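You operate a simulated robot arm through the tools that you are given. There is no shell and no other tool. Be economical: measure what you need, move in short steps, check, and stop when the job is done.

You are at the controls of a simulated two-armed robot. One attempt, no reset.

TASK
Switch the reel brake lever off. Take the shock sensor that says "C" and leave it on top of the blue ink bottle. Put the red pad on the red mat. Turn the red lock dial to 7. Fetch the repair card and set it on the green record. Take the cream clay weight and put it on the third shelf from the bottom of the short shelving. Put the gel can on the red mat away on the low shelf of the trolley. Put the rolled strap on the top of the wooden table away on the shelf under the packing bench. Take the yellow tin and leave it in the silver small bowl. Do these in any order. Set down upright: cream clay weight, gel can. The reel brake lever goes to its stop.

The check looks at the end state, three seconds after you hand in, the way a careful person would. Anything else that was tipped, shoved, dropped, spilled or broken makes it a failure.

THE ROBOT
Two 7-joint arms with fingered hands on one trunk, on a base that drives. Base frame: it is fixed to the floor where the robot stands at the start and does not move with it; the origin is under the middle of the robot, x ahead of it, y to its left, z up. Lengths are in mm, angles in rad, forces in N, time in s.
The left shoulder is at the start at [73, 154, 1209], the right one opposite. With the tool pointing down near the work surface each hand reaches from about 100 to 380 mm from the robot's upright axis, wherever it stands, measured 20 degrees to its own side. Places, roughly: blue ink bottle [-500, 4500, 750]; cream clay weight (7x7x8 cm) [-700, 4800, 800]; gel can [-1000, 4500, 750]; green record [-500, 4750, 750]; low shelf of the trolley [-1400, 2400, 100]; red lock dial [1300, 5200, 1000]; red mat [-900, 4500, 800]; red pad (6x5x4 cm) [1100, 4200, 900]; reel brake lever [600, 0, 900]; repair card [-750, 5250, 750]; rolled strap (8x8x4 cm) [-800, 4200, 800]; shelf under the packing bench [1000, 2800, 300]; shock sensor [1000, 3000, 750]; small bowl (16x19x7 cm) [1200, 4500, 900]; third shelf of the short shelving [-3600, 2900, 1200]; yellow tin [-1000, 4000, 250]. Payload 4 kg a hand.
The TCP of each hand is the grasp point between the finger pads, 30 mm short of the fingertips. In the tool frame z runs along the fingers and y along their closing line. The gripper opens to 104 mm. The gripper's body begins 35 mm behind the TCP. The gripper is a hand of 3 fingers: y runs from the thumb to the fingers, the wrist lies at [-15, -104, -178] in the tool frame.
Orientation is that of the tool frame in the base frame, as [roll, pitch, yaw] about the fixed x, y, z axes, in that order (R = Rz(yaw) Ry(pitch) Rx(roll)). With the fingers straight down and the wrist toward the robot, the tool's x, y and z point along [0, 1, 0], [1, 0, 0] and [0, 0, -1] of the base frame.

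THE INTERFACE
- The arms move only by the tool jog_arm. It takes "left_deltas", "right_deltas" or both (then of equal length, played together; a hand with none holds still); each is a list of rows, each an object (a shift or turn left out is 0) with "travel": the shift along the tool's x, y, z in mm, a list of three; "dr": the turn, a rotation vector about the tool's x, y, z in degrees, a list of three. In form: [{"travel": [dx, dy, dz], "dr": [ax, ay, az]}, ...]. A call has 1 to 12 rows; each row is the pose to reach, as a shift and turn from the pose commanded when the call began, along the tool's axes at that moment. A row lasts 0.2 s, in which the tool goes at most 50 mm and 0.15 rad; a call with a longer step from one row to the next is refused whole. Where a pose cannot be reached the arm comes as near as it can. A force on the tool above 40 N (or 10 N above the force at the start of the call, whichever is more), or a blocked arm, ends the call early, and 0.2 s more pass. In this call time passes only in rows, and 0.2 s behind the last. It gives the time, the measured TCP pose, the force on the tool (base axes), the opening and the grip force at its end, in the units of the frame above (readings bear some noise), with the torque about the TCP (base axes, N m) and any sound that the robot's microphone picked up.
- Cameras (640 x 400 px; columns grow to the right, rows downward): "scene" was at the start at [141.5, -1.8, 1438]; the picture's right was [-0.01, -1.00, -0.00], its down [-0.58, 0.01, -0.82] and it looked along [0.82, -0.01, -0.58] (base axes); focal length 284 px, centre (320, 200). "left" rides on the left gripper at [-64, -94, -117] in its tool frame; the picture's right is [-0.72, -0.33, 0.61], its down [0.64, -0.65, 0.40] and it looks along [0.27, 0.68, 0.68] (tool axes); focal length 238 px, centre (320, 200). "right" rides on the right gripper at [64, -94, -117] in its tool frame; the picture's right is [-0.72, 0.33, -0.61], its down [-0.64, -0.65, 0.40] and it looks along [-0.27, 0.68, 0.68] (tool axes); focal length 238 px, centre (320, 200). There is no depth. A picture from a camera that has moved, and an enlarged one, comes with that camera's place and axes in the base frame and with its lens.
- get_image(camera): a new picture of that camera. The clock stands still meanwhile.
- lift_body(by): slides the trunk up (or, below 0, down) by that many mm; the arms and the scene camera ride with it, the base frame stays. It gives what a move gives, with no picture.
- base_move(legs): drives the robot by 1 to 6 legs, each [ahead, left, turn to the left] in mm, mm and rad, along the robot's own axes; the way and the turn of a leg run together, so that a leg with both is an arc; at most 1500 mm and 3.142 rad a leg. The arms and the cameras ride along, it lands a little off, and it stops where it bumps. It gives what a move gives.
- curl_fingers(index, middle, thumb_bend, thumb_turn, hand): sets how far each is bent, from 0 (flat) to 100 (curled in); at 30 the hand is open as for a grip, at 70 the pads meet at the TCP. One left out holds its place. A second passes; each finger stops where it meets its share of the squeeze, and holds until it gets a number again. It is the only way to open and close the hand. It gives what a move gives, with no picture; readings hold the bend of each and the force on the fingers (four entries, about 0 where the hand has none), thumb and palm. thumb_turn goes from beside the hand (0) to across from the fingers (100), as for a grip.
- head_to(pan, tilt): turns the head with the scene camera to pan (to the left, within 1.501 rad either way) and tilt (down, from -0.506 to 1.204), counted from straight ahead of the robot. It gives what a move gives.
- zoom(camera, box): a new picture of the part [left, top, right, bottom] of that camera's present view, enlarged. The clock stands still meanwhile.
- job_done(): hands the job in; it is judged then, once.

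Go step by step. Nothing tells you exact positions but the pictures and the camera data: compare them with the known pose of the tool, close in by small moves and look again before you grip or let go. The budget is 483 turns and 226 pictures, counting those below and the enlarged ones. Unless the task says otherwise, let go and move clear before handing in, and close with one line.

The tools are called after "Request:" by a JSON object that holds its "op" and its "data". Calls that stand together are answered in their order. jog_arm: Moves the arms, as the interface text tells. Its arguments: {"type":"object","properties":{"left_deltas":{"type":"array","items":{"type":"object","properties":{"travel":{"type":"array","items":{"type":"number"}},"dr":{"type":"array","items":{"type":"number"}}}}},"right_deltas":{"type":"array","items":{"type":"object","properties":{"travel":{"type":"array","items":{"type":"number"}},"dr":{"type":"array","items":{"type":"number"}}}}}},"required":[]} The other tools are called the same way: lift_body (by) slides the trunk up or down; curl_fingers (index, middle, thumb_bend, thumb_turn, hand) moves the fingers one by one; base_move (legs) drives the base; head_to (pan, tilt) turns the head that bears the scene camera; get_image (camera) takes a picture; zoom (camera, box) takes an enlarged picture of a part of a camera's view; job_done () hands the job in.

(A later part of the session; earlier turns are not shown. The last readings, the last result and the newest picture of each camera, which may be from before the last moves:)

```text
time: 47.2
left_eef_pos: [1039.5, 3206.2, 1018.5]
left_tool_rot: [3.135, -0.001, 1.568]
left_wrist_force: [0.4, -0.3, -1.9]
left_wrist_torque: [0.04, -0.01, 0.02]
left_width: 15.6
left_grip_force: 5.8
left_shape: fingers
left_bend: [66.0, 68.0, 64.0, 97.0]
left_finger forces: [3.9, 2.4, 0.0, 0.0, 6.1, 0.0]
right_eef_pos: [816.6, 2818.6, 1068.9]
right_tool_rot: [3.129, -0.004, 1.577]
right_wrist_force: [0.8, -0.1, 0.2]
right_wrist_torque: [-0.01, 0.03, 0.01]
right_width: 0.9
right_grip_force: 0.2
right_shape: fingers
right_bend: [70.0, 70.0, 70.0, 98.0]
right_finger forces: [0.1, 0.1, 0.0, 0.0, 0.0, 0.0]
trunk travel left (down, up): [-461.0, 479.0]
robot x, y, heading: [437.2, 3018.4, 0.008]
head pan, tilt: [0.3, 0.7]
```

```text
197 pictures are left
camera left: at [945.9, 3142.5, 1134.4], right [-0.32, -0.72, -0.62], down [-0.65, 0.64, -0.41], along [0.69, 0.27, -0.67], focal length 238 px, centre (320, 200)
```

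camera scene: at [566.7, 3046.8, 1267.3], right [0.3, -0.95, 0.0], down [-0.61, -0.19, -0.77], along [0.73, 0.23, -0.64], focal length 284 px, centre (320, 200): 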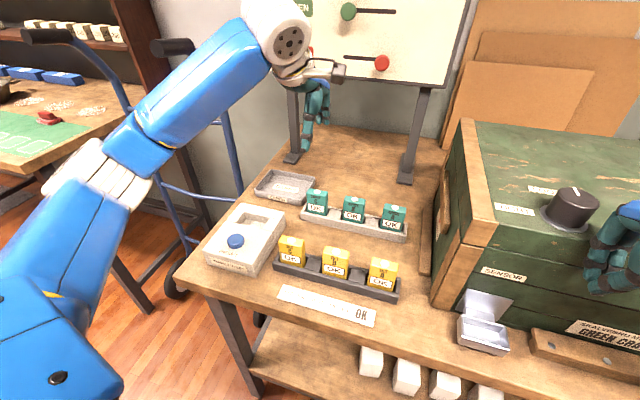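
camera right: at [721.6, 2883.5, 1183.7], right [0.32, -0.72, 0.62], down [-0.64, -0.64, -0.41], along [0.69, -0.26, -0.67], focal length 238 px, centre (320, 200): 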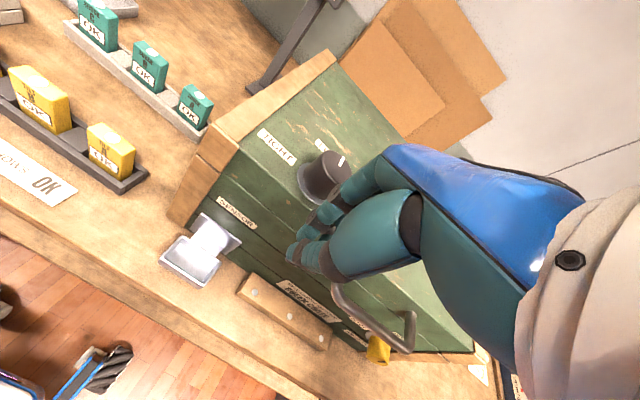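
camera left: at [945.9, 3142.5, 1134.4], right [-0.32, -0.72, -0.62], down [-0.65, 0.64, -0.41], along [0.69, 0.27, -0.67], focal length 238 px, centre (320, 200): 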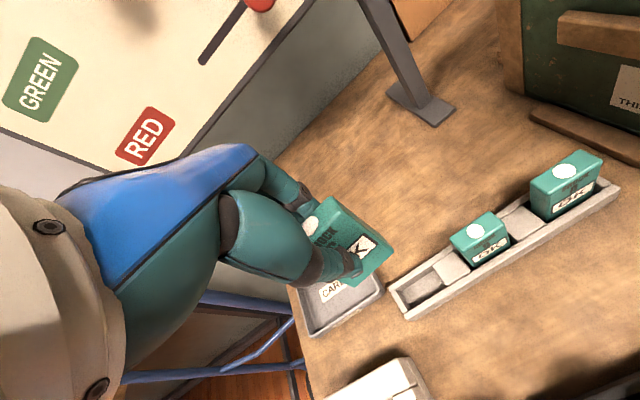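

Sensor C is in the left hand and its slot is empty. I'll retract, back off and strafe towards the counter with the red pad.

Request:
{"op": "jog_arm", "data": {"left_deltas": [{"travel": [0, -45, -20]}, {"travel": [0, -90, -40]}, {"travel": [0, -135, -60]}, {"travel": [0, -165, -80]}]}}

Request:
{"op": "base_move", "data": {"legs": [[-300, 0, 0], [0, 1200, 0]]}}

Request:
{"op": "head_to", "data": {"pan": 0, "tilt": 0.5}}

Request:
{"op": "get_image", "data": {"camera": "scene"}}

```text
time: 48.2
left_eef_pos: [872.7, 3206.0, 1099.1]
left_tool_rot: [3.136, -0.002, 1.569]
left_wrist_force: [-0.4, -0.1, -1.5]
left_wrist_torque: [0.02, 0.01, 0.0]
left_width: 15.8
left_grip_force: 6.1
left_shape: fingers
left_bend: [66.0, 68.0, 64.0, 97.0]
left_finger forces: [3.9, 2.3, 0.0, 0.1, 6.1, 0.0]
right_eef_pos: [815.7, 2819.1, 1068.0]
right_tool_rot: [3.128, -0.005, 1.578]
right_wrist_force: [-0.2, -0.4, 0.4]
right_wrist_torque: [-0.05, 0.0, -0.01]
right_width: 0.9
right_grip_force: 0.0
right_shape: fingers
right_bend: [70.0, 70.0, 70.0, 98.0]
right_finger forces: [0.0, 0.0, 0.0, 0.0, 0.0, 0.0]
trunk travel left (down, up): [-461.0, 479.0]
robot x, y, heading: [433.7, 3017.9, 0.005]
head pan, tilt: [0.3, 0.7]
```

```text
time: 56.0
left_eef_pos: [575.9, 4427.4, 1099.7]
left_tool_rot: [3.135, -0.003, 1.562]
left_wrist_force: [0.0, 0.7, -0.8]
left_wrist_torque: [0.0, 0.0, 0.01]
left_width: 15.9
left_grip_force: 6.3
left_shape: fingers
left_bend: [66.0, 68.0, 64.0, 97.0]
left_finger forces: [4.0, 2.3, 0.0, 0.1, 6.1, 0.1]
right_eef_pos: [515.8, 4040.1, 1068.2]
right_tool_rot: [3.131, -0.004, 1.574]
right_wrist_force: [0.7, -0.7, 0.2]
right_wrist_torque: [0.01, -0.01, 0.02]
right_width: 0.9
right_grip_force: 0.0
right_shape: fingers
right_bend: [70.0, 70.0, 70.0, 98.0]
right_finger forces: [0.0, 0.0, 0.0, 0.0, 0.0, 0.0]
trunk travel left (down, up): [-461.0, 479.0]
robot x, y, heading: [135.5, 4246.8, 0.0]
head pan, tilt: [0.3, 0.7]
```

```text
time: 56.8
left_eef_pos: [573.2, 4427.5, 1100.8]
left_tool_rot: [3.134, -0.002, 1.561]
left_wrist_force: [-0.1, -0.5, -0.4]
left_wrist_torque: [0.04, 0.0, -0.01]
left_width: 16.2
left_grip_force: 5.9
left_shape: fingers
left_bend: [66.0, 68.0, 64.0, 97.0]
left_finger forces: [3.9, 2.4, 0.0, 0.0, 6.1, 0.0]
right_eef_pos: [513.8, 4041.5, 1067.6]
right_tool_rot: [3.131, -0.005, 1.573]
right_wrist_force: [1.4, -0.5, -0.3]
right_wrist_torque: [-0.01, -0.02, 0.01]
right_width: 1.0
right_grip_force: 0.0
right_shape: fingers
right_bend: [70.0, 70.0, 70.0, 98.0]
right_finger forces: [0.0, 0.0, 0.0, 0.0, 0.1, 0.1]
trunk travel left (down, up): [-461.0, 479.0]
robot x, y, heading: [139.3, 4247.3, -0.0]
head pan, tilt: [0.0, 0.499]
```

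```text
196 pictures are left
camera scene: at [280.2, 4244.9, 1284.3], right [0.0, -1.0, 0.0], down [-0.48, 0.0, -0.88], along [0.88, 0.0, -0.48], focal length 284 px, centre (320, 200)
```

scene: 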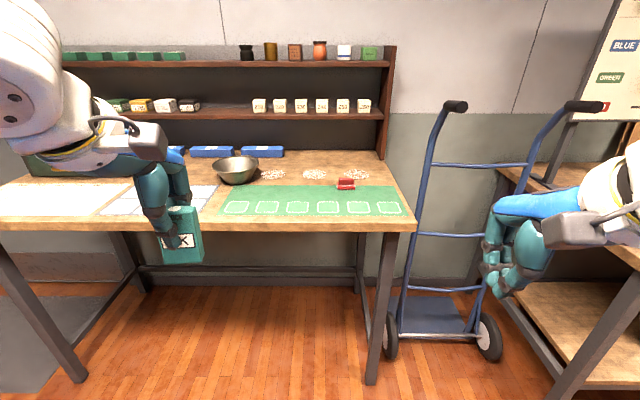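

The red pad is on the green mat at about (1140, 4158). I'll open the right hand and drive in.

Request:
{"op": "curl_fingers", "data": {"hand": "right", "index": 30, "middle": 30, "thumb_bend": 30}}

Request:
{"op": "base_move", "data": {"legs": [[420, 110, 0]]}}

Request:
{"op": "head_to", "data": {"pan": -0.1, "tilt": 0.7}}

Request:
{"op": "get_image", "data": {"camera": "scene"}}

Request:
{"op": "get_image", "data": {"camera": "right"}}

```text
time: 57.8
left_eef_pos: [573.8, 4428.7, 1099.6]
left_tool_rot: [3.135, -0.002, 1.563]
left_wrist_force: [-0.6, -0.6, -0.7]
left_wrist_torque: [0.0, 0.01, 0.05]
left_width: 15.8
left_grip_force: 6.3
left_shape: fingers
left_bend: [66.0, 68.0, 64.0, 97.0]
left_finger forces: [3.9, 2.3, 0.0, 0.0, 6.1, 0.0]
right_eef_pos: [515.0, 4042.1, 1068.4]
right_tool_rot: [3.13, -0.004, 1.574]
right_wrist_force: [0.0, -0.4, 1.3]
right_wrist_torque: [-0.01, 0.0, -0.05]
right_width: 103.0
right_grip_force: 0.1
right_shape: fingers
right_bend: [30.0, 30.0, 30.0, 98.0]
right_finger forces: [0.1, 0.1, 0.1, 0.0, 0.0, 0.1]
trunk travel left (down, up): [-461.0, 479.0]
robot x, y, heading: [137.3, 4243.6, 0.002]
head pan, tilt: [0.0, 0.499]
```

```text
time: 60.4
left_eef_pos: [980.0, 4538.8, 1099.9]
left_tool_rot: [3.134, -0.004, 1.564]
left_wrist_force: [-0.1, -0.6, -0.8]
left_wrist_torque: [-0.01, 0.01, 0.0]
left_width: 15.9
left_grip_force: 6.1
left_shape: fingers
left_bend: [66.0, 68.0, 64.0, 97.0]
left_finger forces: [4.0, 2.1, 0.1, 0.1, 6.0, 0.0]
right_eef_pos: [920.2, 4152.7, 1069.1]
right_tool_rot: [3.129, -0.003, 1.574]
right_wrist_force: [-1.0, 0.7, -0.6]
right_wrist_torque: [0.03, 0.03, 0.0]
right_width: 102.8
right_grip_force: 0.1
right_shape: fingers
right_bend: [30.0, 30.0, 30.0, 98.0]
right_finger forces: [0.0, 0.1, 0.1, 0.0, 0.0, 0.0]
trunk travel left (down, up): [-461.0, 479.0]
robot x, y, heading: [542.0, 4353.2, 0.001]
head pan, tilt: [0.0, 0.499]
```

```text
time: 61.1
left_eef_pos: [979.1, 4539.4, 1099.8]
left_tool_rot: [3.132, -0.001, 1.565]
left_wrist_force: [0.7, 0.6, -0.7]
left_wrist_torque: [0.03, 0.0, -0.02]
left_width: 16.1
left_grip_force: 6.5
left_shape: fingers
left_bend: [66.0, 68.0, 64.0, 97.0]
left_finger forces: [4.0, 2.2, 0.0, 0.0, 6.1, 0.0]
right_eef_pos: [921.0, 4152.5, 1067.8]
right_tool_rot: [3.127, -0.002, 1.576]
right_wrist_force: [-0.7, 0.5, -0.2]
right_wrist_torque: [0.03, 0.0, 0.0]
right_width: 102.7
right_grip_force: 0.0
right_shape: fingers
right_bend: [30.0, 30.0, 30.0, 98.0]
right_finger forces: [0.0, 0.0, 0.1, 0.1, 0.0, 0.0]
trunk travel left (down, up): [-461.0, 479.0]
robot x, y, heading: [542.7, 4355.1, 0.005]
head pan, tilt: [-0.099, 0.7]
```

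```text
195 pictures are left
camera scene: at [681.4, 4347.8, 1266.7], right [-0.1, -1.0, 0.0], down [-0.64, 0.06, -0.76], along [0.76, -0.07, -0.65], focal length 284 px, centre (320, 200)
```

scene: 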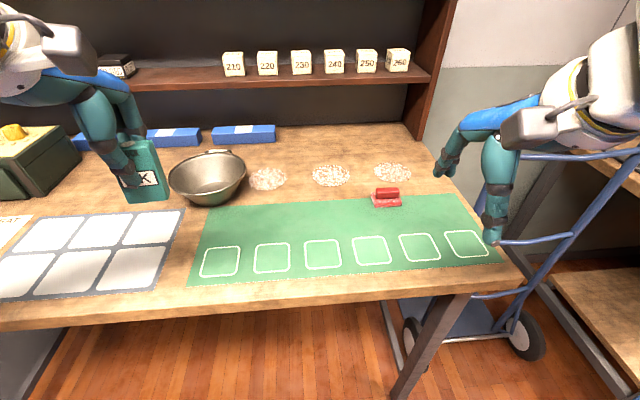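

```text
194 pictures are left
camera right: at [824.7, 4216.4, 1184.0], right [0.32, -0.72, 0.62], down [-0.65, -0.64, -0.41], along [0.69, -0.26, -0.67], focal length 238 px, centre (320, 200)
```

right: 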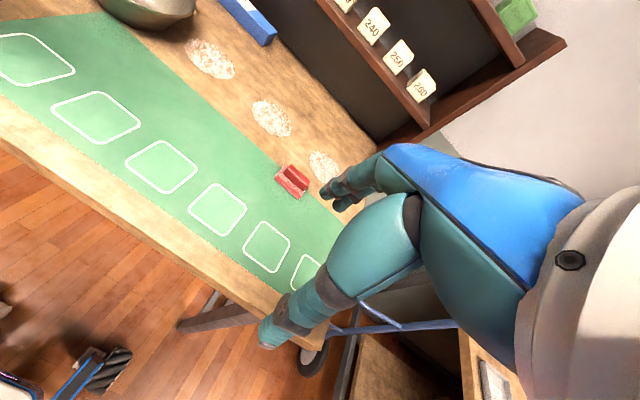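

The pad triangulates to about (1142, 4159), table near z 850. Moving the right hand above it.

Request:
{"op": "jog_arm", "data": {"right_deltas": [{"travel": [1, 45, 0]}, {"travel": [2, 90, 0]}, {"travel": [4, 135, 15]}, {"travel": [6, 178, 40]}, {"travel": [7, 210, 75]}, {"travel": [7, 221, 105]}]}}

Request:
{"op": "get_image", "data": {"camera": "right"}}

Request:
{"op": "zoom", "data": {"camera": "scene", "box": [300, 120, 500, 260]}}

```text
time: 62.5
left_eef_pos: [980.5, 4540.4, 1099.7]
left_tool_rot: [3.134, -0.001, 1.563]
left_wrist_force: [0.3, 0.4, -0.8]
left_wrist_torque: [0.01, 0.0, 0.03]
left_width: 15.8
left_grip_force: 6.7
left_shape: fingers
left_bend: [66.0, 68.0, 64.0, 97.0]
left_finger forces: [4.1, 2.2, 0.1, 0.1, 6.0, 0.1]
right_eef_pos: [1144.5, 4161.0, 967.0]
right_tool_rot: [3.127, -0.001, 1.574]
right_wrist_force: [-0.1, 0.3, -0.4]
right_wrist_torque: [0.02, -0.01, -0.01]
right_width: 102.8
right_grip_force: 0.0
right_shape: fingers
right_bend: [30.0, 30.0, 30.0, 98.0]
right_finger forces: [0.0, 0.1, 0.0, 0.0, 0.0, 0.1]
trunk travel left (down, up): [-461.0, 479.0]
robot x, y, heading: [544.4, 4355.7, 0.003]
head pan, tilt: [-0.099, 0.7]
```

```text
193 pictures are left
camera right: at [1048.4, 4225.0, 1082.3], right [0.32, -0.72, 0.62], down [-0.64, -0.64, -0.41], along [0.69, -0.26, -0.67], focal length 238 px, centre (320, 200)
```

right: 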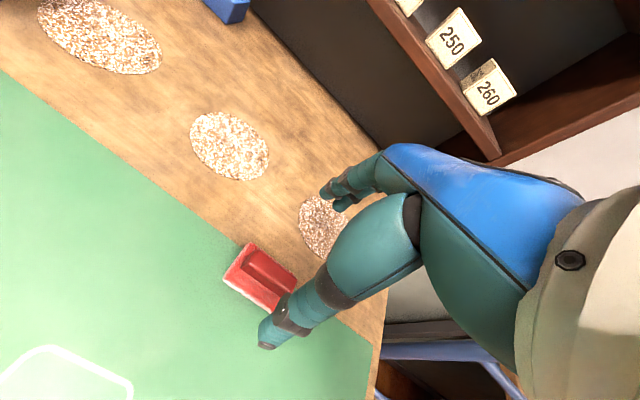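

```text
2.86 times, centred on (400, 190) of scene
camera zoom: at [682.0, 4347.8, 1266.6], right [-0.1, -1.0, 0.0], down [-0.64, 0.06, -0.76], along [0.76, -0.07, -0.65], focal length 811 px, centre (91, 229)
```

zoom: 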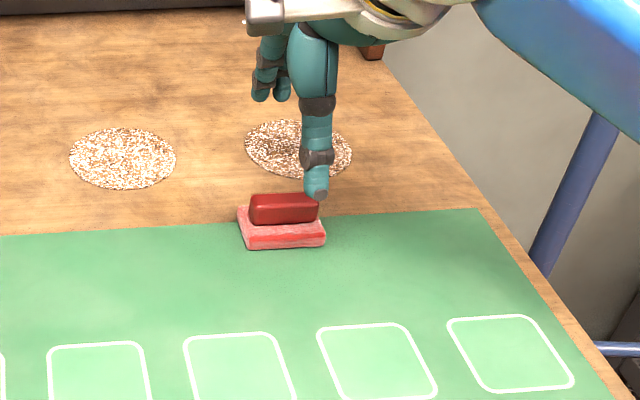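

The pad handle is right below the grasp point at (1142, 4160, 882). Descending and gripping.

Request:
{"op": "jog_arm", "data": {"right_deltas": [{"travel": [0, -2, 35]}, {"travel": [0, -2, 65]}, {"travel": [0, -2, 77]}]}}

Request:
{"op": "get_image", "data": {"camera": "right"}}

Request:
{"op": "zoom", "data": {"camera": "scene", "box": [300, 120, 500, 260]}}

```text
time: 63.3
left_eef_pos: [979.4, 4540.3, 1098.7]
left_tool_rot: [3.133, -0.002, 1.566]
left_wrist_force: [-0.4, 0.8, -1.1]
left_wrist_torque: [0.03, 0.0, 0.0]
left_width: 16.0
left_grip_force: 6.3
left_shape: fingers
left_bend: [66.0, 68.0, 64.0, 97.0]
left_finger forces: [4.1, 2.3, 0.1, 0.0, 6.1, 0.0]
right_eef_pos: [1144.0, 4162.4, 890.6]
right_tool_rot: [3.128, -0.004, 1.573]
right_wrist_force: [0.7, -0.3, -0.2]
right_wrist_torque: [-0.02, -0.01, 0.02]
right_width: 102.9
right_grip_force: 0.1
right_shape: fingers
right_bend: [30.0, 30.0, 30.0, 98.0]
right_finger forces: [0.0, 0.0, 0.0, 0.1, 0.1, 0.0]
trunk travel left (down, up): [-461.0, 479.0]
robot x, y, heading: [541.2, 4359.5, -0.002]
head pan, tilt: [-0.099, 0.7]
```

```text
191 pictures are left
camera right: at [1046.6, 4226.0, 1005.1], right [0.32, -0.72, 0.62], down [-0.64, -0.64, -0.42], along [0.69, -0.26, -0.67], focal length 238 px, centre (320, 200)
```

right: 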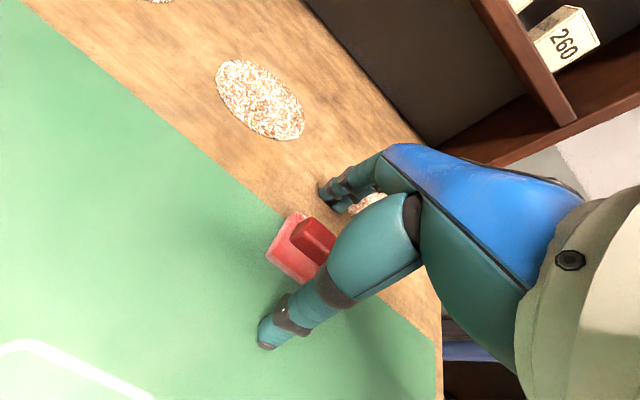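

```text
2.86 times, centred on (400, 190) of scene
camera zoom: at [681.6, 4348.2, 1266.7], right [-0.1, -1.0, 0.0], down [-0.64, 0.06, -0.76], along [0.76, -0.07, -0.65], focal length 811 px, centre (91, 229)
```

zoom: 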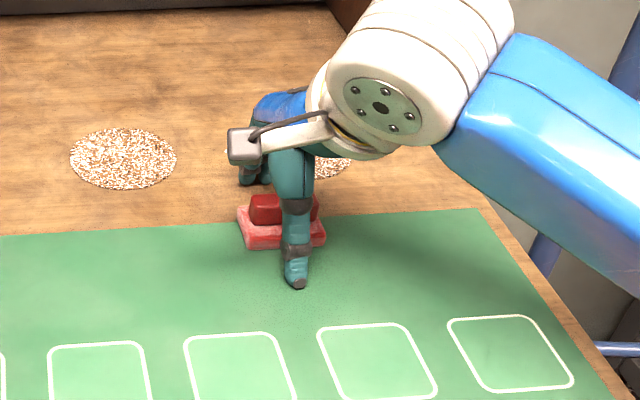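

Well centred over the pad. Closing the right hand and lifting.

Request:
{"op": "curl_fingers", "data": {"hand": "right", "index": 70, "middle": 70, "thumb_bend": 70}}

Request:
{"op": "jog_arm", "data": {"right_deltas": [{"travel": [0, 0, -20]}, {"travel": [0, 0, -60]}, {"travel": [0, -10, -105]}, {"travel": [0, -30, -145]}]}}

Request:
{"op": "get_image", "data": {"camera": "right"}}

```text
time: 64.3
left_eef_pos: [978.9, 4541.7, 1100.4]
left_tool_rot: [3.13, 0.001, 1.565]
left_wrist_force: [-0.3, -0.5, -1.1]
left_wrist_torque: [0.01, -0.02, 0.02]
left_width: 15.8
left_grip_force: 6.5
left_shape: fingers
left_bend: [66.0, 68.0, 64.0, 97.0]
left_finger forces: [4.1, 2.2, 0.1, 0.0, 6.1, 0.1]
right_eef_pos: [1143.7, 4162.6, 894.2]
right_tool_rot: [3.122, -0.004, 1.574]
right_wrist_force: [8.4, -1.5, 22.4]
right_wrist_torque: [-0.14, -0.59, 0.06]
right_width: 36.6
right_grip_force: 25.3
right_shape: fingers
right_bend: [58.0, 61.0, 56.0, 96.0]
right_finger forces: [9.8, 25.5, 0.0, 0.1, 14.8, 0.0]
trunk travel left (down, up): [-461.0, 479.0]
robot x, y, heading: [543.8, 4354.5, 0.002]
head pan, tilt: [-0.099, 0.7]
```

```text
time: 65.3
left_eef_pos: [979.5, 4540.9, 1099.5]
left_tool_rot: [3.131, 0.001, 1.566]
left_wrist_force: [-0.4, 0.5, -0.5]
left_wrist_torque: [-0.02, 0.0, 0.03]
left_width: 15.9
left_grip_force: 6.2
left_shape: fingers
left_bend: [66.0, 68.0, 64.0, 97.0]
left_finger forces: [4.0, 2.2, 0.0, 0.0, 6.1, 0.0]
right_eef_pos: [1107.9, 4164.2, 1034.3]
right_tool_rot: [3.127, -0.003, 1.574]
right_wrist_force: [0.4, -0.2, 0.0]
right_wrist_torque: [0.01, -0.02, 0.0]
right_width: 36.7
right_grip_force: 16.0
right_shape: fingers
right_bend: [59.0, 63.0, 56.0, 95.0]
right_finger forces: [8.6, 7.3, 0.0, 0.0, 16.0, 0.0]
trunk travel left (down, up): [-461.0, 479.0]
robot x, y, heading: [545.2, 4355.3, 0.002]
head pan, tilt: [-0.099, 0.7]
```

```text
189 pictures are left
camera right: at [1012.5, 4226.9, 1149.0], right [0.32, -0.72, 0.62], down [-0.64, -0.64, -0.41], along [0.69, -0.27, -0.67], focal length 238 px, centre (320, 200)
```

right: 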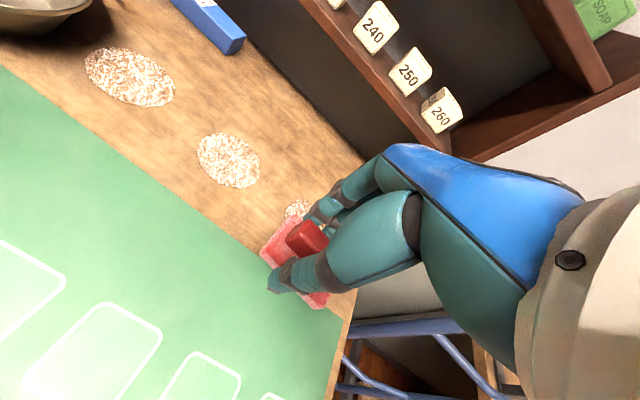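

The pad is held. I'll retract, back off and turn around to face the wooden table.

Request:
{"op": "jog_arm", "data": {"right_deltas": [{"travel": [0, -45, 0]}, {"travel": [0, -90, -10]}, {"travel": [0, -135, -20]}, {"travel": [0, -165, -30]}]}}

Request:
{"op": "base_move", "data": {"legs": [[-300, 0, 0], [0, 0, 1.57], [0, 0, 1.57]]}}

Request:
{"op": "head_to", "data": {"pan": 0, "tilt": 0.5}}

Request:
{"op": "get_image", "data": {"camera": "scene"}}

```text
time: 66.3
left_eef_pos: [978.9, 4538.9, 1100.3]
left_tool_rot: [3.133, -0.001, 1.563]
left_wrist_force: [-0.5, 0.7, -0.6]
left_wrist_torque: [0.01, -0.02, 0.0]
left_width: 15.8
left_grip_force: 6.2
left_shape: fingers
left_bend: [66.0, 68.0, 64.0, 97.0]
left_finger forces: [4.1, 2.2, 0.1, 0.0, 6.0, 0.0]
right_eef_pos: [945.4, 4160.9, 1061.5]
right_tool_rot: [3.127, -0.004, 1.575]
right_wrist_force: [-0.3, 0.3, -0.5]
right_wrist_torque: [-0.03, -0.02, -0.01]
right_width: 36.8
right_grip_force: 16.3
right_shape: fingers
right_bend: [59.0, 63.0, 56.0, 95.0]
right_finger forces: [8.6, 7.2, 0.0, 0.0, 16.0, 0.1]
trunk travel left (down, up): [-461.0, 479.0]
robot x, y, heading: [545.2, 4354.5, 0.005]
head pan, tilt: [-0.099, 0.7]
```

```text
time: 76.0
left_eef_pos: [-190.6, 4177.7, 1100.4]
left_tool_rot: [3.131, 0.0, -1.586]
left_wrist_force: [0.2, 0.0, -1.0]
left_wrist_torque: [0.0, -0.02, -0.02]
left_width: 15.4
left_grip_force: 5.7
left_shape: fingers
left_bend: [66.0, 68.0, 64.0, 97.0]
left_finger forces: [3.6, 2.0, 0.0, 0.0, 5.5, 0.0]
right_eef_pos: [-152.7, 4556.2, 1060.8]
right_tool_rot: [3.129, -0.003, -1.579]
right_wrist_force: [-0.2, 0.6, -0.1]
right_wrist_torque: [0.01, -0.03, 0.0]
right_width: 36.0
right_grip_force: 14.8
right_shape: fingers
right_bend: [59.0, 63.0, 57.0, 95.0]
right_finger forces: [8.3, 6.8, 0.1, 0.1, 15.1, 0.0]
trunk travel left (down, up): [-461.0, 479.0]
robot x, y, heading: [246.0, 4355.4, 3.128]
head pan, tilt: [-0.099, 0.7]
```

```text
time: 76.7
left_eef_pos: [-189.0, 4177.5, 1100.3]
left_tool_rot: [3.131, -0.003, -1.586]
left_wrist_force: [0.6, -0.6, -0.6]
left_wrist_torque: [0.03, -0.01, 0.01]
left_width: 15.0
left_grip_force: 5.2
left_shape: fingers
left_bend: [66.0, 68.0, 64.0, 97.0]
left_finger forces: [3.6, 2.0, 0.0, 0.0, 5.7, 0.0]
right_eef_pos: [-151.7, 4556.8, 1062.3]
right_tool_rot: [3.125, -0.003, -1.577]
right_wrist_force: [-0.5, 0.0, -0.5]
right_wrist_torque: [0.0, 0.02, -0.02]
right_width: 36.1
right_grip_force: 15.2
right_shape: fingers
right_bend: [59.0, 63.0, 57.0, 95.0]
right_finger forces: [8.3, 6.9, 0.0, 0.0, 15.3, 0.0]
trunk travel left (down, up): [-461.0, 479.0]
robot x, y, heading: [246.3, 4358.4, 3.136]
head pan, tilt: [0.0, 0.499]
```

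```text
188 pictures are left
camera scene: at [102.4, 4358.1, 1284.3], right [0.01, 1.0, 0.0], down [0.48, 0.0, -0.88], along [-0.88, 0.01, -0.48], focal length 284 px, centre (320, 200)
```

scene: 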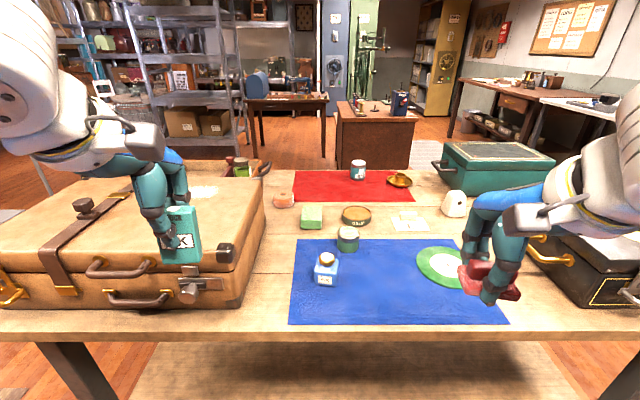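

The wooden table shows the blue ink bottle, green record, red mat with can at the back, and more. I'll zoom for details.

Request:
{"op": "zoom", "data": {"camera": "scene", "box": [250, 150, 480, 294]}}

Request:
{"op": "zoom", "data": {"camera": "scene", "box": [280, 220, 400, 295]}}

```text
2.78 times, centred on (365, 222) of scene
camera zoom: at [102.4, 4358.1, 1284.3], right [0.01, 1.0, 0.0], down [0.48, 0.0, -0.88], along [-0.88, 0.01, -0.48], focal length 788 px, centre (195, 139)
```

zoom: 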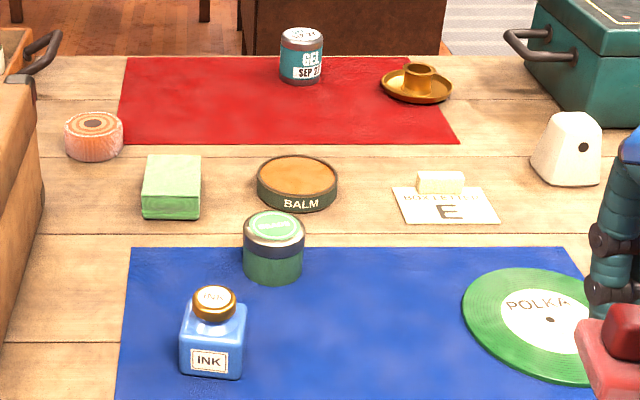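

```text
5.33 times, centred on (340, 258) of scene
camera zoom: at [102.4, 4358.1, 1284.3], right [0.01, 1.0, 0.0], down [0.48, 0.0, -0.88], along [-0.88, 0.01, -0.48], focal length 1514 px, centre (213, -107)
```

zoom: 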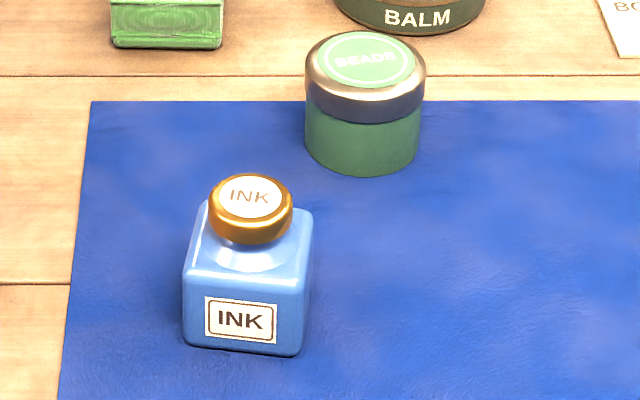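

The ink bottle with a brass cap is on the blue mat. I'll get a second view to fix its height and position.

Request:
{"op": "get_image", "data": {"camera": "left"}}

Request:
{"op": "get_image", "data": {"camera": "right"}}

```text
185 pictures are left
camera left: at [-92.1, 4240.7, 1217.0], right [0.33, 0.71, -0.62], down [0.64, -0.65, -0.41], along [-0.69, -0.26, -0.67], focal length 238 px, centre (320, 200)
```

left: 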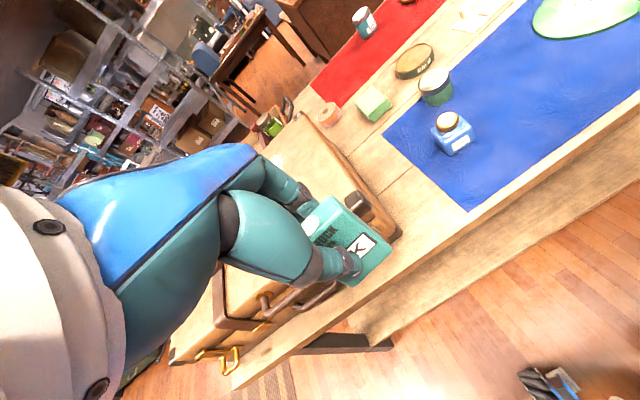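

```text
184 pictures are left
camera right: at [-57.1, 4491.6, 1175.8], right [-0.31, 0.72, 0.62], down [0.65, 0.64, -0.42], along [-0.69, 0.27, -0.67], focal length 238 px, centre (320, 200)
```

right: 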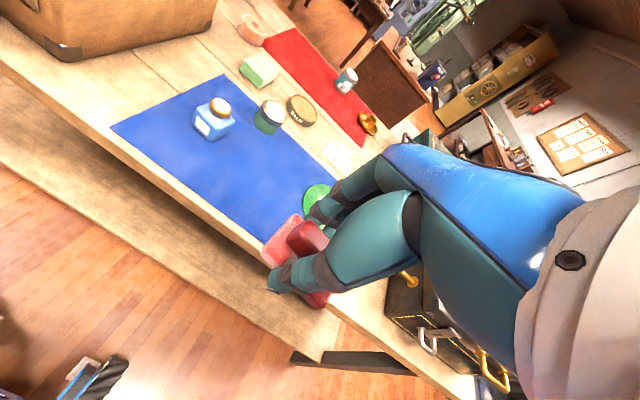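

Cap top triangulates to (-386, 4377, 872), table near z 808. I'll zoom in on the held sensor to determine its bottom offset.

Request:
{"op": "zoom", "data": {"camera": "left", "box": [260, 170, 420, 300]}}

Request:
{"op": "zoom", "data": {"camera": "scene", "box": [120, 140, 240, 290]}}

```text
3.08 times, centred on (340, 235) of left
camera zoom: at [-92.1, 4240.7, 1217.0], right [0.33, 0.71, -0.62], down [0.64, -0.65, -0.41], along [-0.69, -0.26, -0.67], focal length 733 px, centre (258, 92)
```

zoom: 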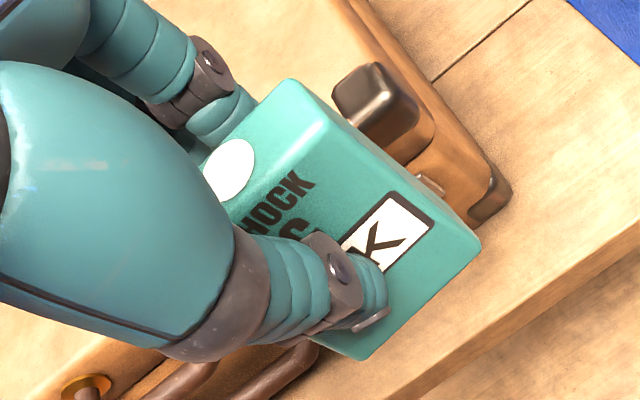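

```text
2.67 times, centred on (180, 215) of scene
camera zoom: at [102.4, 4358.1, 1284.3], right [0.01, 1.0, 0.0], down [0.48, 0.0, -0.88], along [-0.88, 0.01, -0.48], focal length 757 px, centre (693, 160)
```

zoom: 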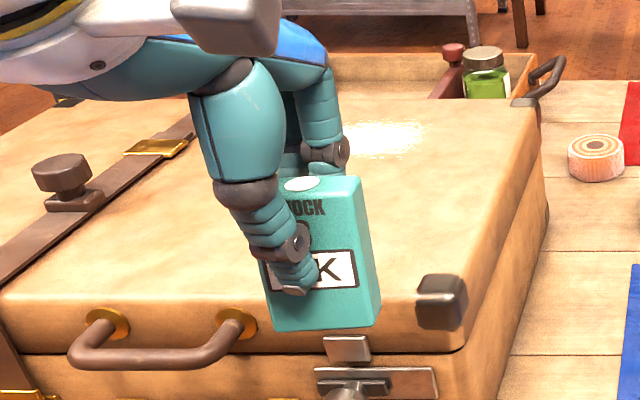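

Sensor bottom is about 59 mm below the grasp point, offset +10 mm in y. I'll shift the base so the left hand is lined up with the bottle.

Request:
{"op": "base_move", "data": {"legs": [[50, -125, 0]]}}

Request:
{"op": "head_to", "data": {"pan": 0.15, "tilt": 0.6}}

Request:
{"op": "get_image", "data": {"camera": "scene"}}

```text
time: 78.0
left_eef_pos: [-237.3, 4294.2, 1098.1]
left_tool_rot: [3.131, 0.007, -1.583]
left_wrist_force: [0.0, -0.7, -0.2]
left_wrist_torque: [0.02, 0.02, 0.02]
left_width: 15.2
left_grip_force: 5.7
left_shape: fingers
left_bend: [66.0, 68.0, 64.0, 97.0]
left_finger forces: [3.6, 2.0, 0.0, 0.0, 5.6, 0.1]
right_eef_pos: [-201.1, 4671.4, 1062.8]
right_tool_rot: [3.127, 0.005, -1.573]
right_wrist_force: [-0.7, -0.2, -0.1]
right_wrist_torque: [0.01, -0.02, -0.04]
right_width: 36.0
right_grip_force: 14.7
right_shape: fingers
right_bend: [59.0, 63.0, 57.0, 95.0]
right_finger forces: [8.2, 6.8, 0.1, 0.0, 15.1, 0.0]
trunk travel left (down, up): [-461.0, 479.0]
robot x, y, heading: [195.5, 4483.8, 3.139]
head pan, tilt: [0.0, 0.499]
```

```text
time: 78.7
left_eef_pos: [-237.9, 4295.4, 1099.5]
left_tool_rot: [3.13, 0.002, -1.583]
left_wrist_force: [-0.1, -0.6, -0.9]
left_wrist_torque: [0.02, 0.02, 0.0]
left_width: 15.2
left_grip_force: 5.4
left_shape: fingers
left_bend: [66.0, 68.0, 64.0, 97.0]
left_finger forces: [3.5, 2.0, 0.0, 0.0, 5.6, 0.0]
right_eef_pos: [-201.5, 4674.1, 1062.9]
right_tool_rot: [3.124, 0.002, -1.573]
right_wrist_force: [0.1, 1.3, 0.5]
right_wrist_torque: [0.07, 0.02, -0.03]
right_width: 36.1
right_grip_force: 14.8
right_shape: fingers
right_bend: [59.0, 63.0, 57.0, 95.0]
right_finger forces: [8.3, 6.8, 0.1, 0.0, 15.1, 0.0]
trunk travel left (down, up): [-461.0, 479.0]
robot x, y, heading: [198.6, 4478.8, 3.139]
head pan, tilt: [0.15, 0.6]
```

```text
181 pictures are left
camera scene: at [56.5, 4459.3, 1275.1], right [-0.14, 0.99, 0.01], down [0.56, 0.09, -0.82], along [-0.82, -0.11, -0.57], focal length 284 px, centre (320, 200)
```

scene: 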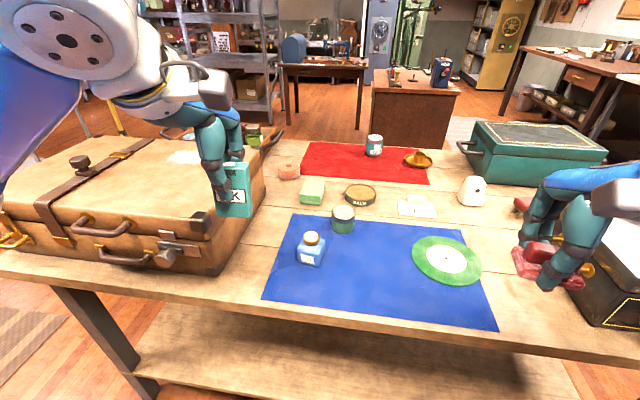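

Moving the sensor over the bottle cap, still ~60 mm above it.

Request:
{"op": "jog_arm", "data": {"left_deltas": [{"travel": [-20, 40, 0]}, {"travel": [-40, 80, 15]}, {"travel": [-58, 120, 40]}, {"travel": [-70, 149, 75]}, {"travel": [-70, 149, 109]}]}}

Request:
{"op": "zoom", "data": {"camera": "scene", "box": [240, 140, 400, 290]}}

Request:
{"op": "get_image", "data": {"camera": "left"}}

Request:
{"op": "get_image", "data": {"camera": "right"}}

```text
refused: row 3 steps farther than a row can; nothing moved
```

```text
2.67 times, centred on (320, 215) of scene
camera zoom: at [56.5, 4459.3, 1275.1], right [-0.14, 0.99, 0.01], down [0.56, 0.09, -0.82], along [-0.82, -0.11, -0.57], focal length 757 px, centre (320, 160)
```

zoom: 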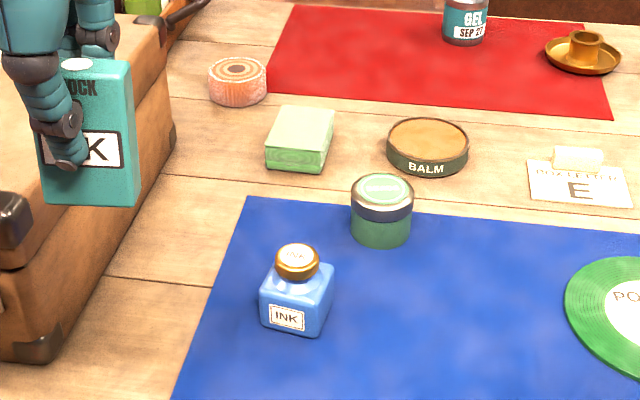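

```text
179 pictures are left
camera left: at [-139.9, 4358.6, 1216.7], right [0.33, 0.72, -0.61], down [0.64, -0.65, -0.41], along [-0.69, -0.26, -0.67], focal length 238 px, centre (320, 200)
```

left: 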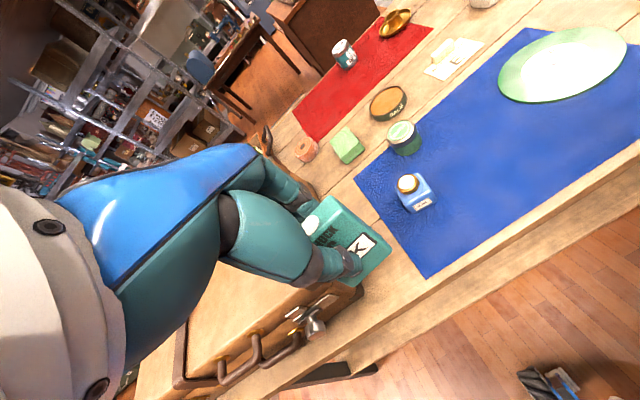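

```text
178 pictures are left
camera right: at [-105.3, 4609.5, 1176.8], right [-0.31, 0.72, 0.62], down [0.65, 0.64, -0.41], along [-0.69, 0.27, -0.67], focal length 238 px, centre (320, 200)
```

right: 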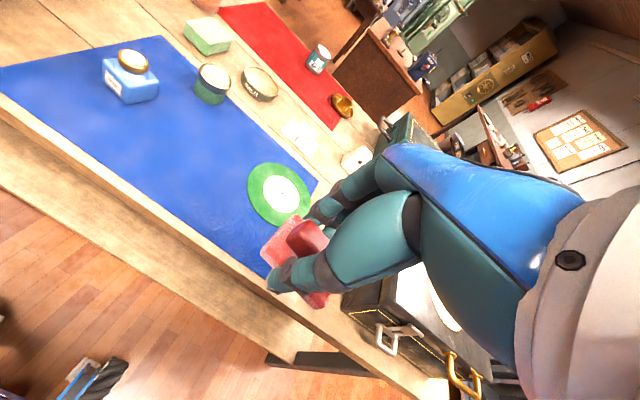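

A row was too long; repeating in smaller rows.

Request:
{"op": "jog_arm", "data": {"left_deltas": [{"travel": [-18, 38, 0]}, {"travel": [-36, 76, 8]}, {"travel": [-52, 112, 25]}, {"travel": [-65, 138, 55]}, {"travel": [-70, 149, 85]}, {"travel": [-70, 149, 109]}]}}

Request:
{"op": "zoom", "data": {"camera": "scene", "box": [240, 140, 400, 290]}}

Request:
{"op": "zoom", "data": {"camera": "right", "box": [60, 10, 260, 135]}}

Request:
{"op": "get_image", "data": {"camera": "left"}}

```text
time: 80.1
left_eef_pos: [-387.8, 4375.4, 993.2]
left_tool_rot: [3.13, -0.002, -1.582]
left_wrist_force: [-0.7, 0.4, -0.1]
left_wrist_torque: [-0.04, 0.0, -0.02]
left_width: 15.2
left_grip_force: 5.6
left_shape: fingers
left_bend: [66.0, 68.0, 64.0, 97.0]
left_finger forces: [3.7, 2.0, 0.0, 0.0, 5.6, 0.1]
right_eef_pos: [-199.9, 4681.8, 1062.7]
right_tool_rot: [3.124, -0.003, -1.574]
right_wrist_force: [0.4, 0.7, 0.2]
right_wrist_torque: [0.01, -0.02, 0.02]
right_width: 36.2
right_grip_force: 15.3
right_shape: fingers
right_bend: [59.0, 63.0, 57.0, 95.0]
right_finger forces: [8.3, 6.8, 0.1, 0.1, 15.1, 0.1]
trunk travel left (down, up): [-461.0, 479.0]
robot x, y, heading: [197.0, 4479.0, 3.138]
head pan, tilt: [0.15, 0.6]
```

```text
2.67 times, centred on (320, 215) of scene
camera zoom: at [56.3, 4467.9, 1275.3], right [-0.14, 0.99, 0.0], down [0.56, 0.08, -0.82], along [-0.81, -0.12, -0.57], focal length 757 px, centre (320, 160)
```

zoom: 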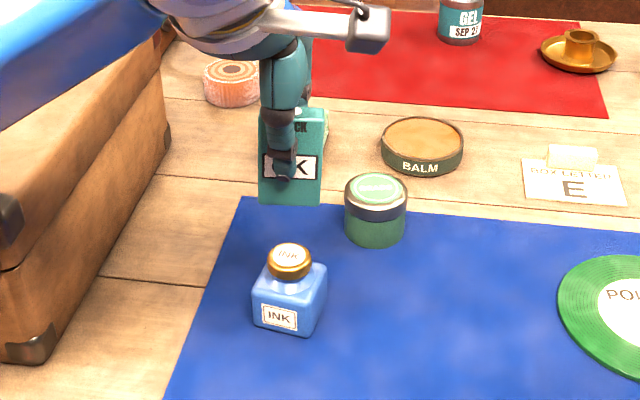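

```text
3.20 times, centred on (160, 72) of right
camera zoom: at [-105.0, 4616.8, 1176.1], right [-0.31, 0.72, 0.62], down [0.65, 0.64, -0.42], along [-0.69, 0.27, -0.67], focal length 763 px, centre (832, 608)
```

zoom: 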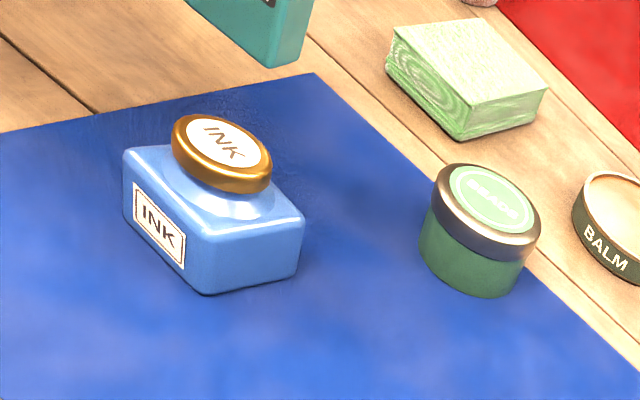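

```text
175 pictures are left
camera left: at [-290.3, 4439.1, 1109.4], right [0.33, 0.71, -0.62], down [0.64, -0.65, -0.41], along [-0.7, -0.26, -0.67], focal length 238 px, centre (320, 200)
```

left: 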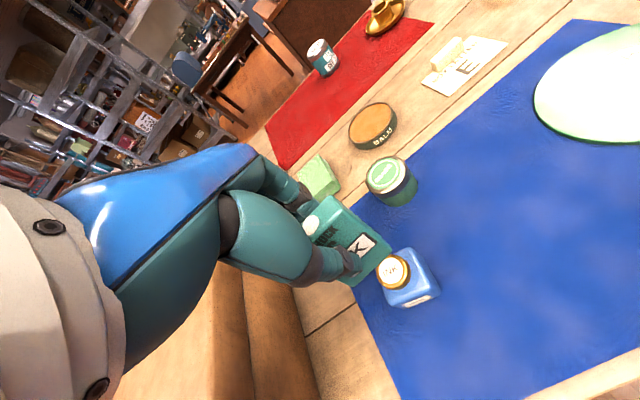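

Sensor is nearly centred above the cap (shift 3 mm). Lowering close to contact.

Request:
{"op": "jog_arm", "data": {"left_deltas": [{"travel": [3, 0, 25]}, {"travel": [3, 0, 48]}, {"travel": [3, 0, 54]}]}}

Request:
{"op": "zoom", "data": {"camera": "scene", "box": [270, 180, 350, 280]}}

Request:
{"op": "zoom", "data": {"camera": "right", "box": [60, 10, 220, 110]}}

```text
time: 80.9
left_eef_pos: [-388.2, 4372.4, 939.3]
left_tool_rot: [3.131, -0.004, -1.585]
left_wrist_force: [0.0, -0.2, -1.5]
left_wrist_torque: [-0.05, -0.01, 0.03]
left_width: 15.2
left_grip_force: 5.9
left_shape: fingers
left_bend: [66.0, 68.0, 64.0, 97.0]
left_finger forces: [3.6, 1.9, 0.1, 0.1, 5.5, 0.0]
right_eef_pos: [-200.5, 4682.1, 1061.6]
right_tool_rot: [3.124, -0.005, -1.574]
right_wrist_force: [0.5, 0.0, -0.5]
right_wrist_torque: [0.01, -0.02, -0.02]
right_width: 36.0
right_grip_force: 15.5
right_shape: fingers
right_bend: [59.0, 63.0, 57.0, 95.0]
right_finger forces: [8.2, 6.8, 0.0, 0.0, 15.1, 0.0]
trunk travel left (down, up): [-461.0, 479.0]
robot x, y, heading: [197.9, 4478.4, 3.135]
head pan, tilt: [0.15, 0.6]
```

```text
4.00 times, centred on (310, 230) of scene
camera zoom: at [56.4, 4470.0, 1275.3], right [-0.14, 0.99, 0.0], down [0.56, 0.08, -0.82], along [-0.82, -0.12, -0.57], focal length 1136 px, centre (360, 80)
```

zoom: 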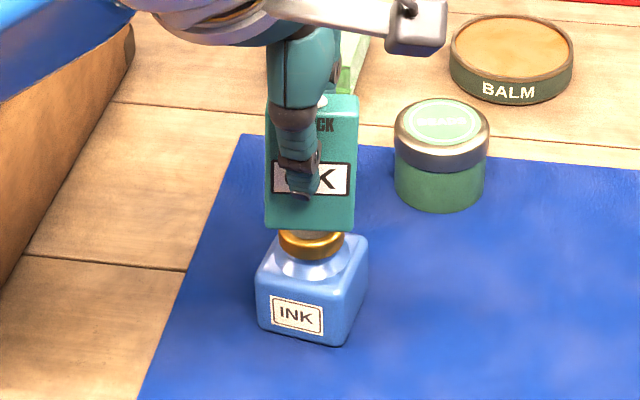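

```text
4.00 times, centred on (140, 60) of right
camera zoom: at [-105.0, 4618.8, 1175.9], right [-0.31, 0.72, 0.61], down [0.65, 0.64, -0.42], along [-0.69, 0.27, -0.67], focal length 953 px, centre (1040, 760)
```

zoom: 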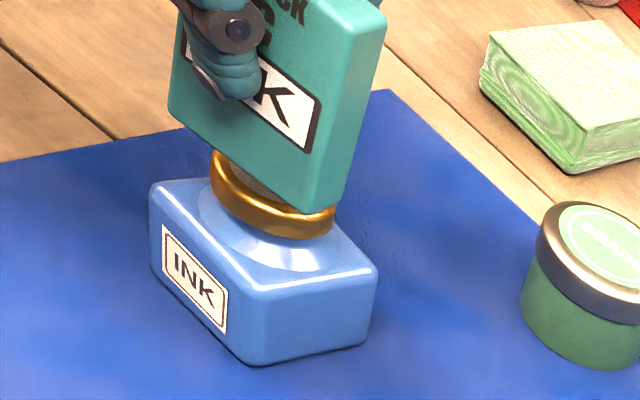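

Sensor is centred over the cap, about 6 mm above. Lowering to contact.

Request:
{"op": "jog_arm", "data": {"left_deltas": [{"travel": [0, 0, 3]}, {"travel": [0, 0, 5]}, {"travel": [0, 0, 7]}]}}

Request:
{"op": "zoom", "data": {"camera": "right", "box": [60, 10, 220, 110]}}

```text
time: 81.7
left_eef_pos: [-387.9, 4372.6, 932.2]
left_tool_rot: [3.133, -0.005, -1.582]
left_wrist_force: [0.3, -0.3, -0.9]
left_wrist_torque: [0.0, 0.01, 0.01]
left_width: 15.4
left_grip_force: 5.5
left_shape: fingers
left_bend: [66.0, 68.0, 64.0, 97.0]
left_finger forces: [3.7, 2.0, 0.0, 0.0, 5.5, 0.0]
right_eef_pos: [-201.0, 4683.3, 1060.6]
right_tool_rot: [3.125, -0.006, -1.574]
right_wrist_force: [0.3, -0.1, -0.7]
right_wrist_torque: [-0.02, 0.02, 0.0]
right_width: 36.1
right_grip_force: 14.9
right_shape: fingers
right_bend: [59.0, 63.0, 57.0, 95.0]
right_finger forces: [8.2, 6.8, 0.1, 0.1, 15.1, 0.0]
trunk travel left (down, up): [-461.0, 479.0]
robot x, y, heading: [200.4, 4484.3, 3.141]
head pan, tilt: [0.15, 0.6]
```

```text
4.00 times, centred on (140, 60) of right
camera zoom: at [-105.1, 4619.1, 1175.8], right [-0.31, 0.72, 0.61], down [0.65, 0.64, -0.42], along [-0.69, 0.27, -0.67], focal length 953 px, centre (1040, 760)
```

zoom: 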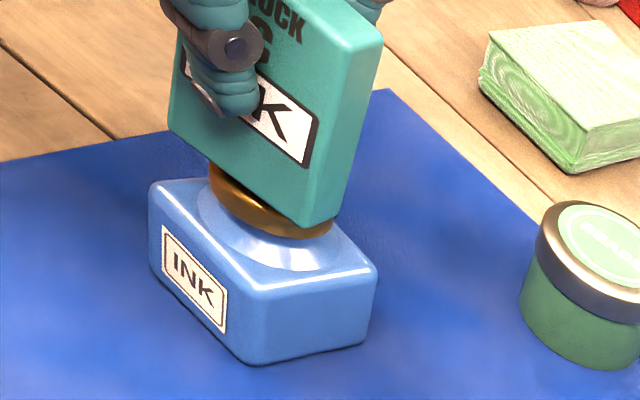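

No contact force yet; lowering in 2 mm steps.

Request:
{"op": "jog_arm", "data": {"left_deltas": [{"travel": [0, 0, 2]}, {"travel": [0, 0, 3]}]}}

Request:
{"op": "zoom", "data": {"camera": "scene", "box": [280, 190, 340, 265]}}

```text
time: 82.3
left_eef_pos: [-387.7, 4371.8, 930.8]
left_tool_rot: [3.129, -0.005, -1.584]
left_wrist_force: [0.4, 0.4, -0.6]
left_wrist_torque: [0.01, -0.01, 0.0]
left_width: 15.4
left_grip_force: 5.8
left_shape: fingers
left_bend: [66.0, 68.0, 64.0, 97.0]
left_finger forces: [3.6, 1.9, 0.0, 0.0, 5.6, 0.0]
right_eef_pos: [-201.1, 4683.4, 1060.4]
right_tool_rot: [3.124, -0.005, -1.574]
right_wrist_force: [0.5, 0.0, -1.9]
right_wrist_torque: [-0.02, -0.02, 0.01]
right_width: 36.2
right_grip_force: 15.2
right_shape: fingers
right_bend: [59.0, 63.0, 57.0, 95.0]
right_finger forces: [8.3, 6.8, 0.0, 0.0, 15.1, 0.1]
trunk travel left (down, up): [-461.0, 479.0]
robot x, y, heading: [193.7, 4482.3, 3.138]
head pan, tilt: [0.15, 0.6]
```

```text
5.33 times, centred on (310, 228) of scene
camera zoom: at [56.5, 4470.3, 1275.3], right [-0.14, 0.99, 0.0], down [0.56, 0.08, -0.82], along [-0.82, -0.12, -0.57], focal length 1514 px, centre (373, 53)
```

zoom: 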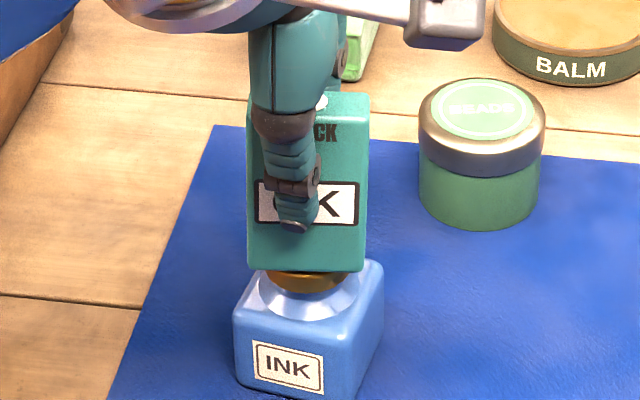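

The front face looks level with the cap's front rim, so the sensor sits ~5 mm too near. I'll raise slightly, shift away 5 mm, and lower again.

Request:
{"op": "jog_arm", "data": {"left_deltas": [{"travel": [0, 0, -5]}, {"travel": [0, 5, -5]}, {"travel": [0, 5, 0]}, {"travel": [0, 5, 2]}]}}

Request:
{"op": "zoom", "data": {"camera": "scene", "box": [280, 190, 340, 265]}}

Request:
{"op": "zoom", "data": {"camera": "right", "box": [80, 20, 180, 90]}}

```text
time: 83.3
left_eef_pos: [-391.2, 4373.0, 929.4]
left_tool_rot: [3.13, -0.003, -1.586]
left_wrist_force: [0.2, -0.9, 2.8]
left_wrist_torque: [-0.01, 0.03, 0.0]
left_width: 15.1
left_grip_force: 5.5
left_shape: fingers
left_bend: [66.0, 68.0, 64.0, 97.0]
left_finger forces: [4.1, 2.0, 0.0, 0.0, 6.2, 0.0]
right_eef_pos: [-200.6, 4683.0, 1061.4]
right_tool_rot: [3.126, -0.005, -1.575]
right_wrist_force: [-0.1, 0.5, 0.1]
right_wrist_torque: [0.01, 0.01, 0.01]
right_width: 36.0
right_grip_force: 15.4
right_shape: fingers
right_bend: [59.0, 63.0, 57.0, 95.0]
right_finger forces: [8.3, 6.8, 0.0, 0.1, 15.1, 0.0]
trunk travel left (down, up): [-461.0, 479.0]
robot x, y, heading: [197.7, 4478.5, 3.137]
head pan, tilt: [0.15, 0.6]
```

```text
5.33 times, centred on (310, 228) of scene
camera zoom: at [57.5, 4470.3, 1275.5], right [-0.14, 0.99, 0.0], down [0.56, 0.08, -0.82], along [-0.82, -0.12, -0.57], focal length 1514 px, centre (373, 53)
```

zoom: 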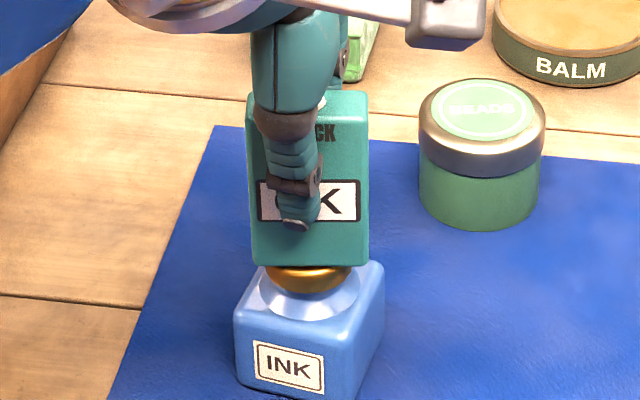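

```text
5.71 times, centred on (130, 55) of right
camera zoom: at [-104.2, 4619.1, 1176.2], right [-0.31, 0.72, 0.62], down [0.65, 0.64, -0.42], along [-0.69, 0.27, -0.67], focal length 1362 px, centre (1406, 1029)
```

zoom: 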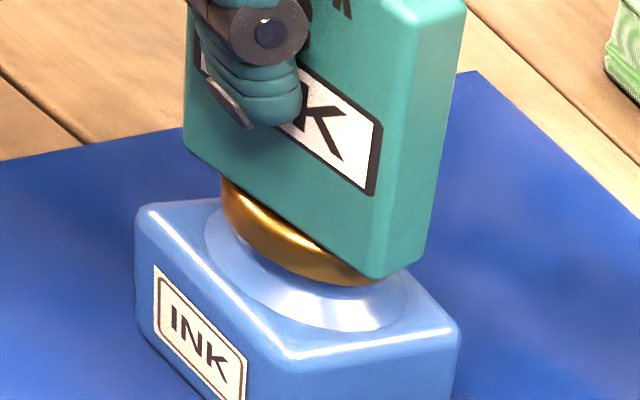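

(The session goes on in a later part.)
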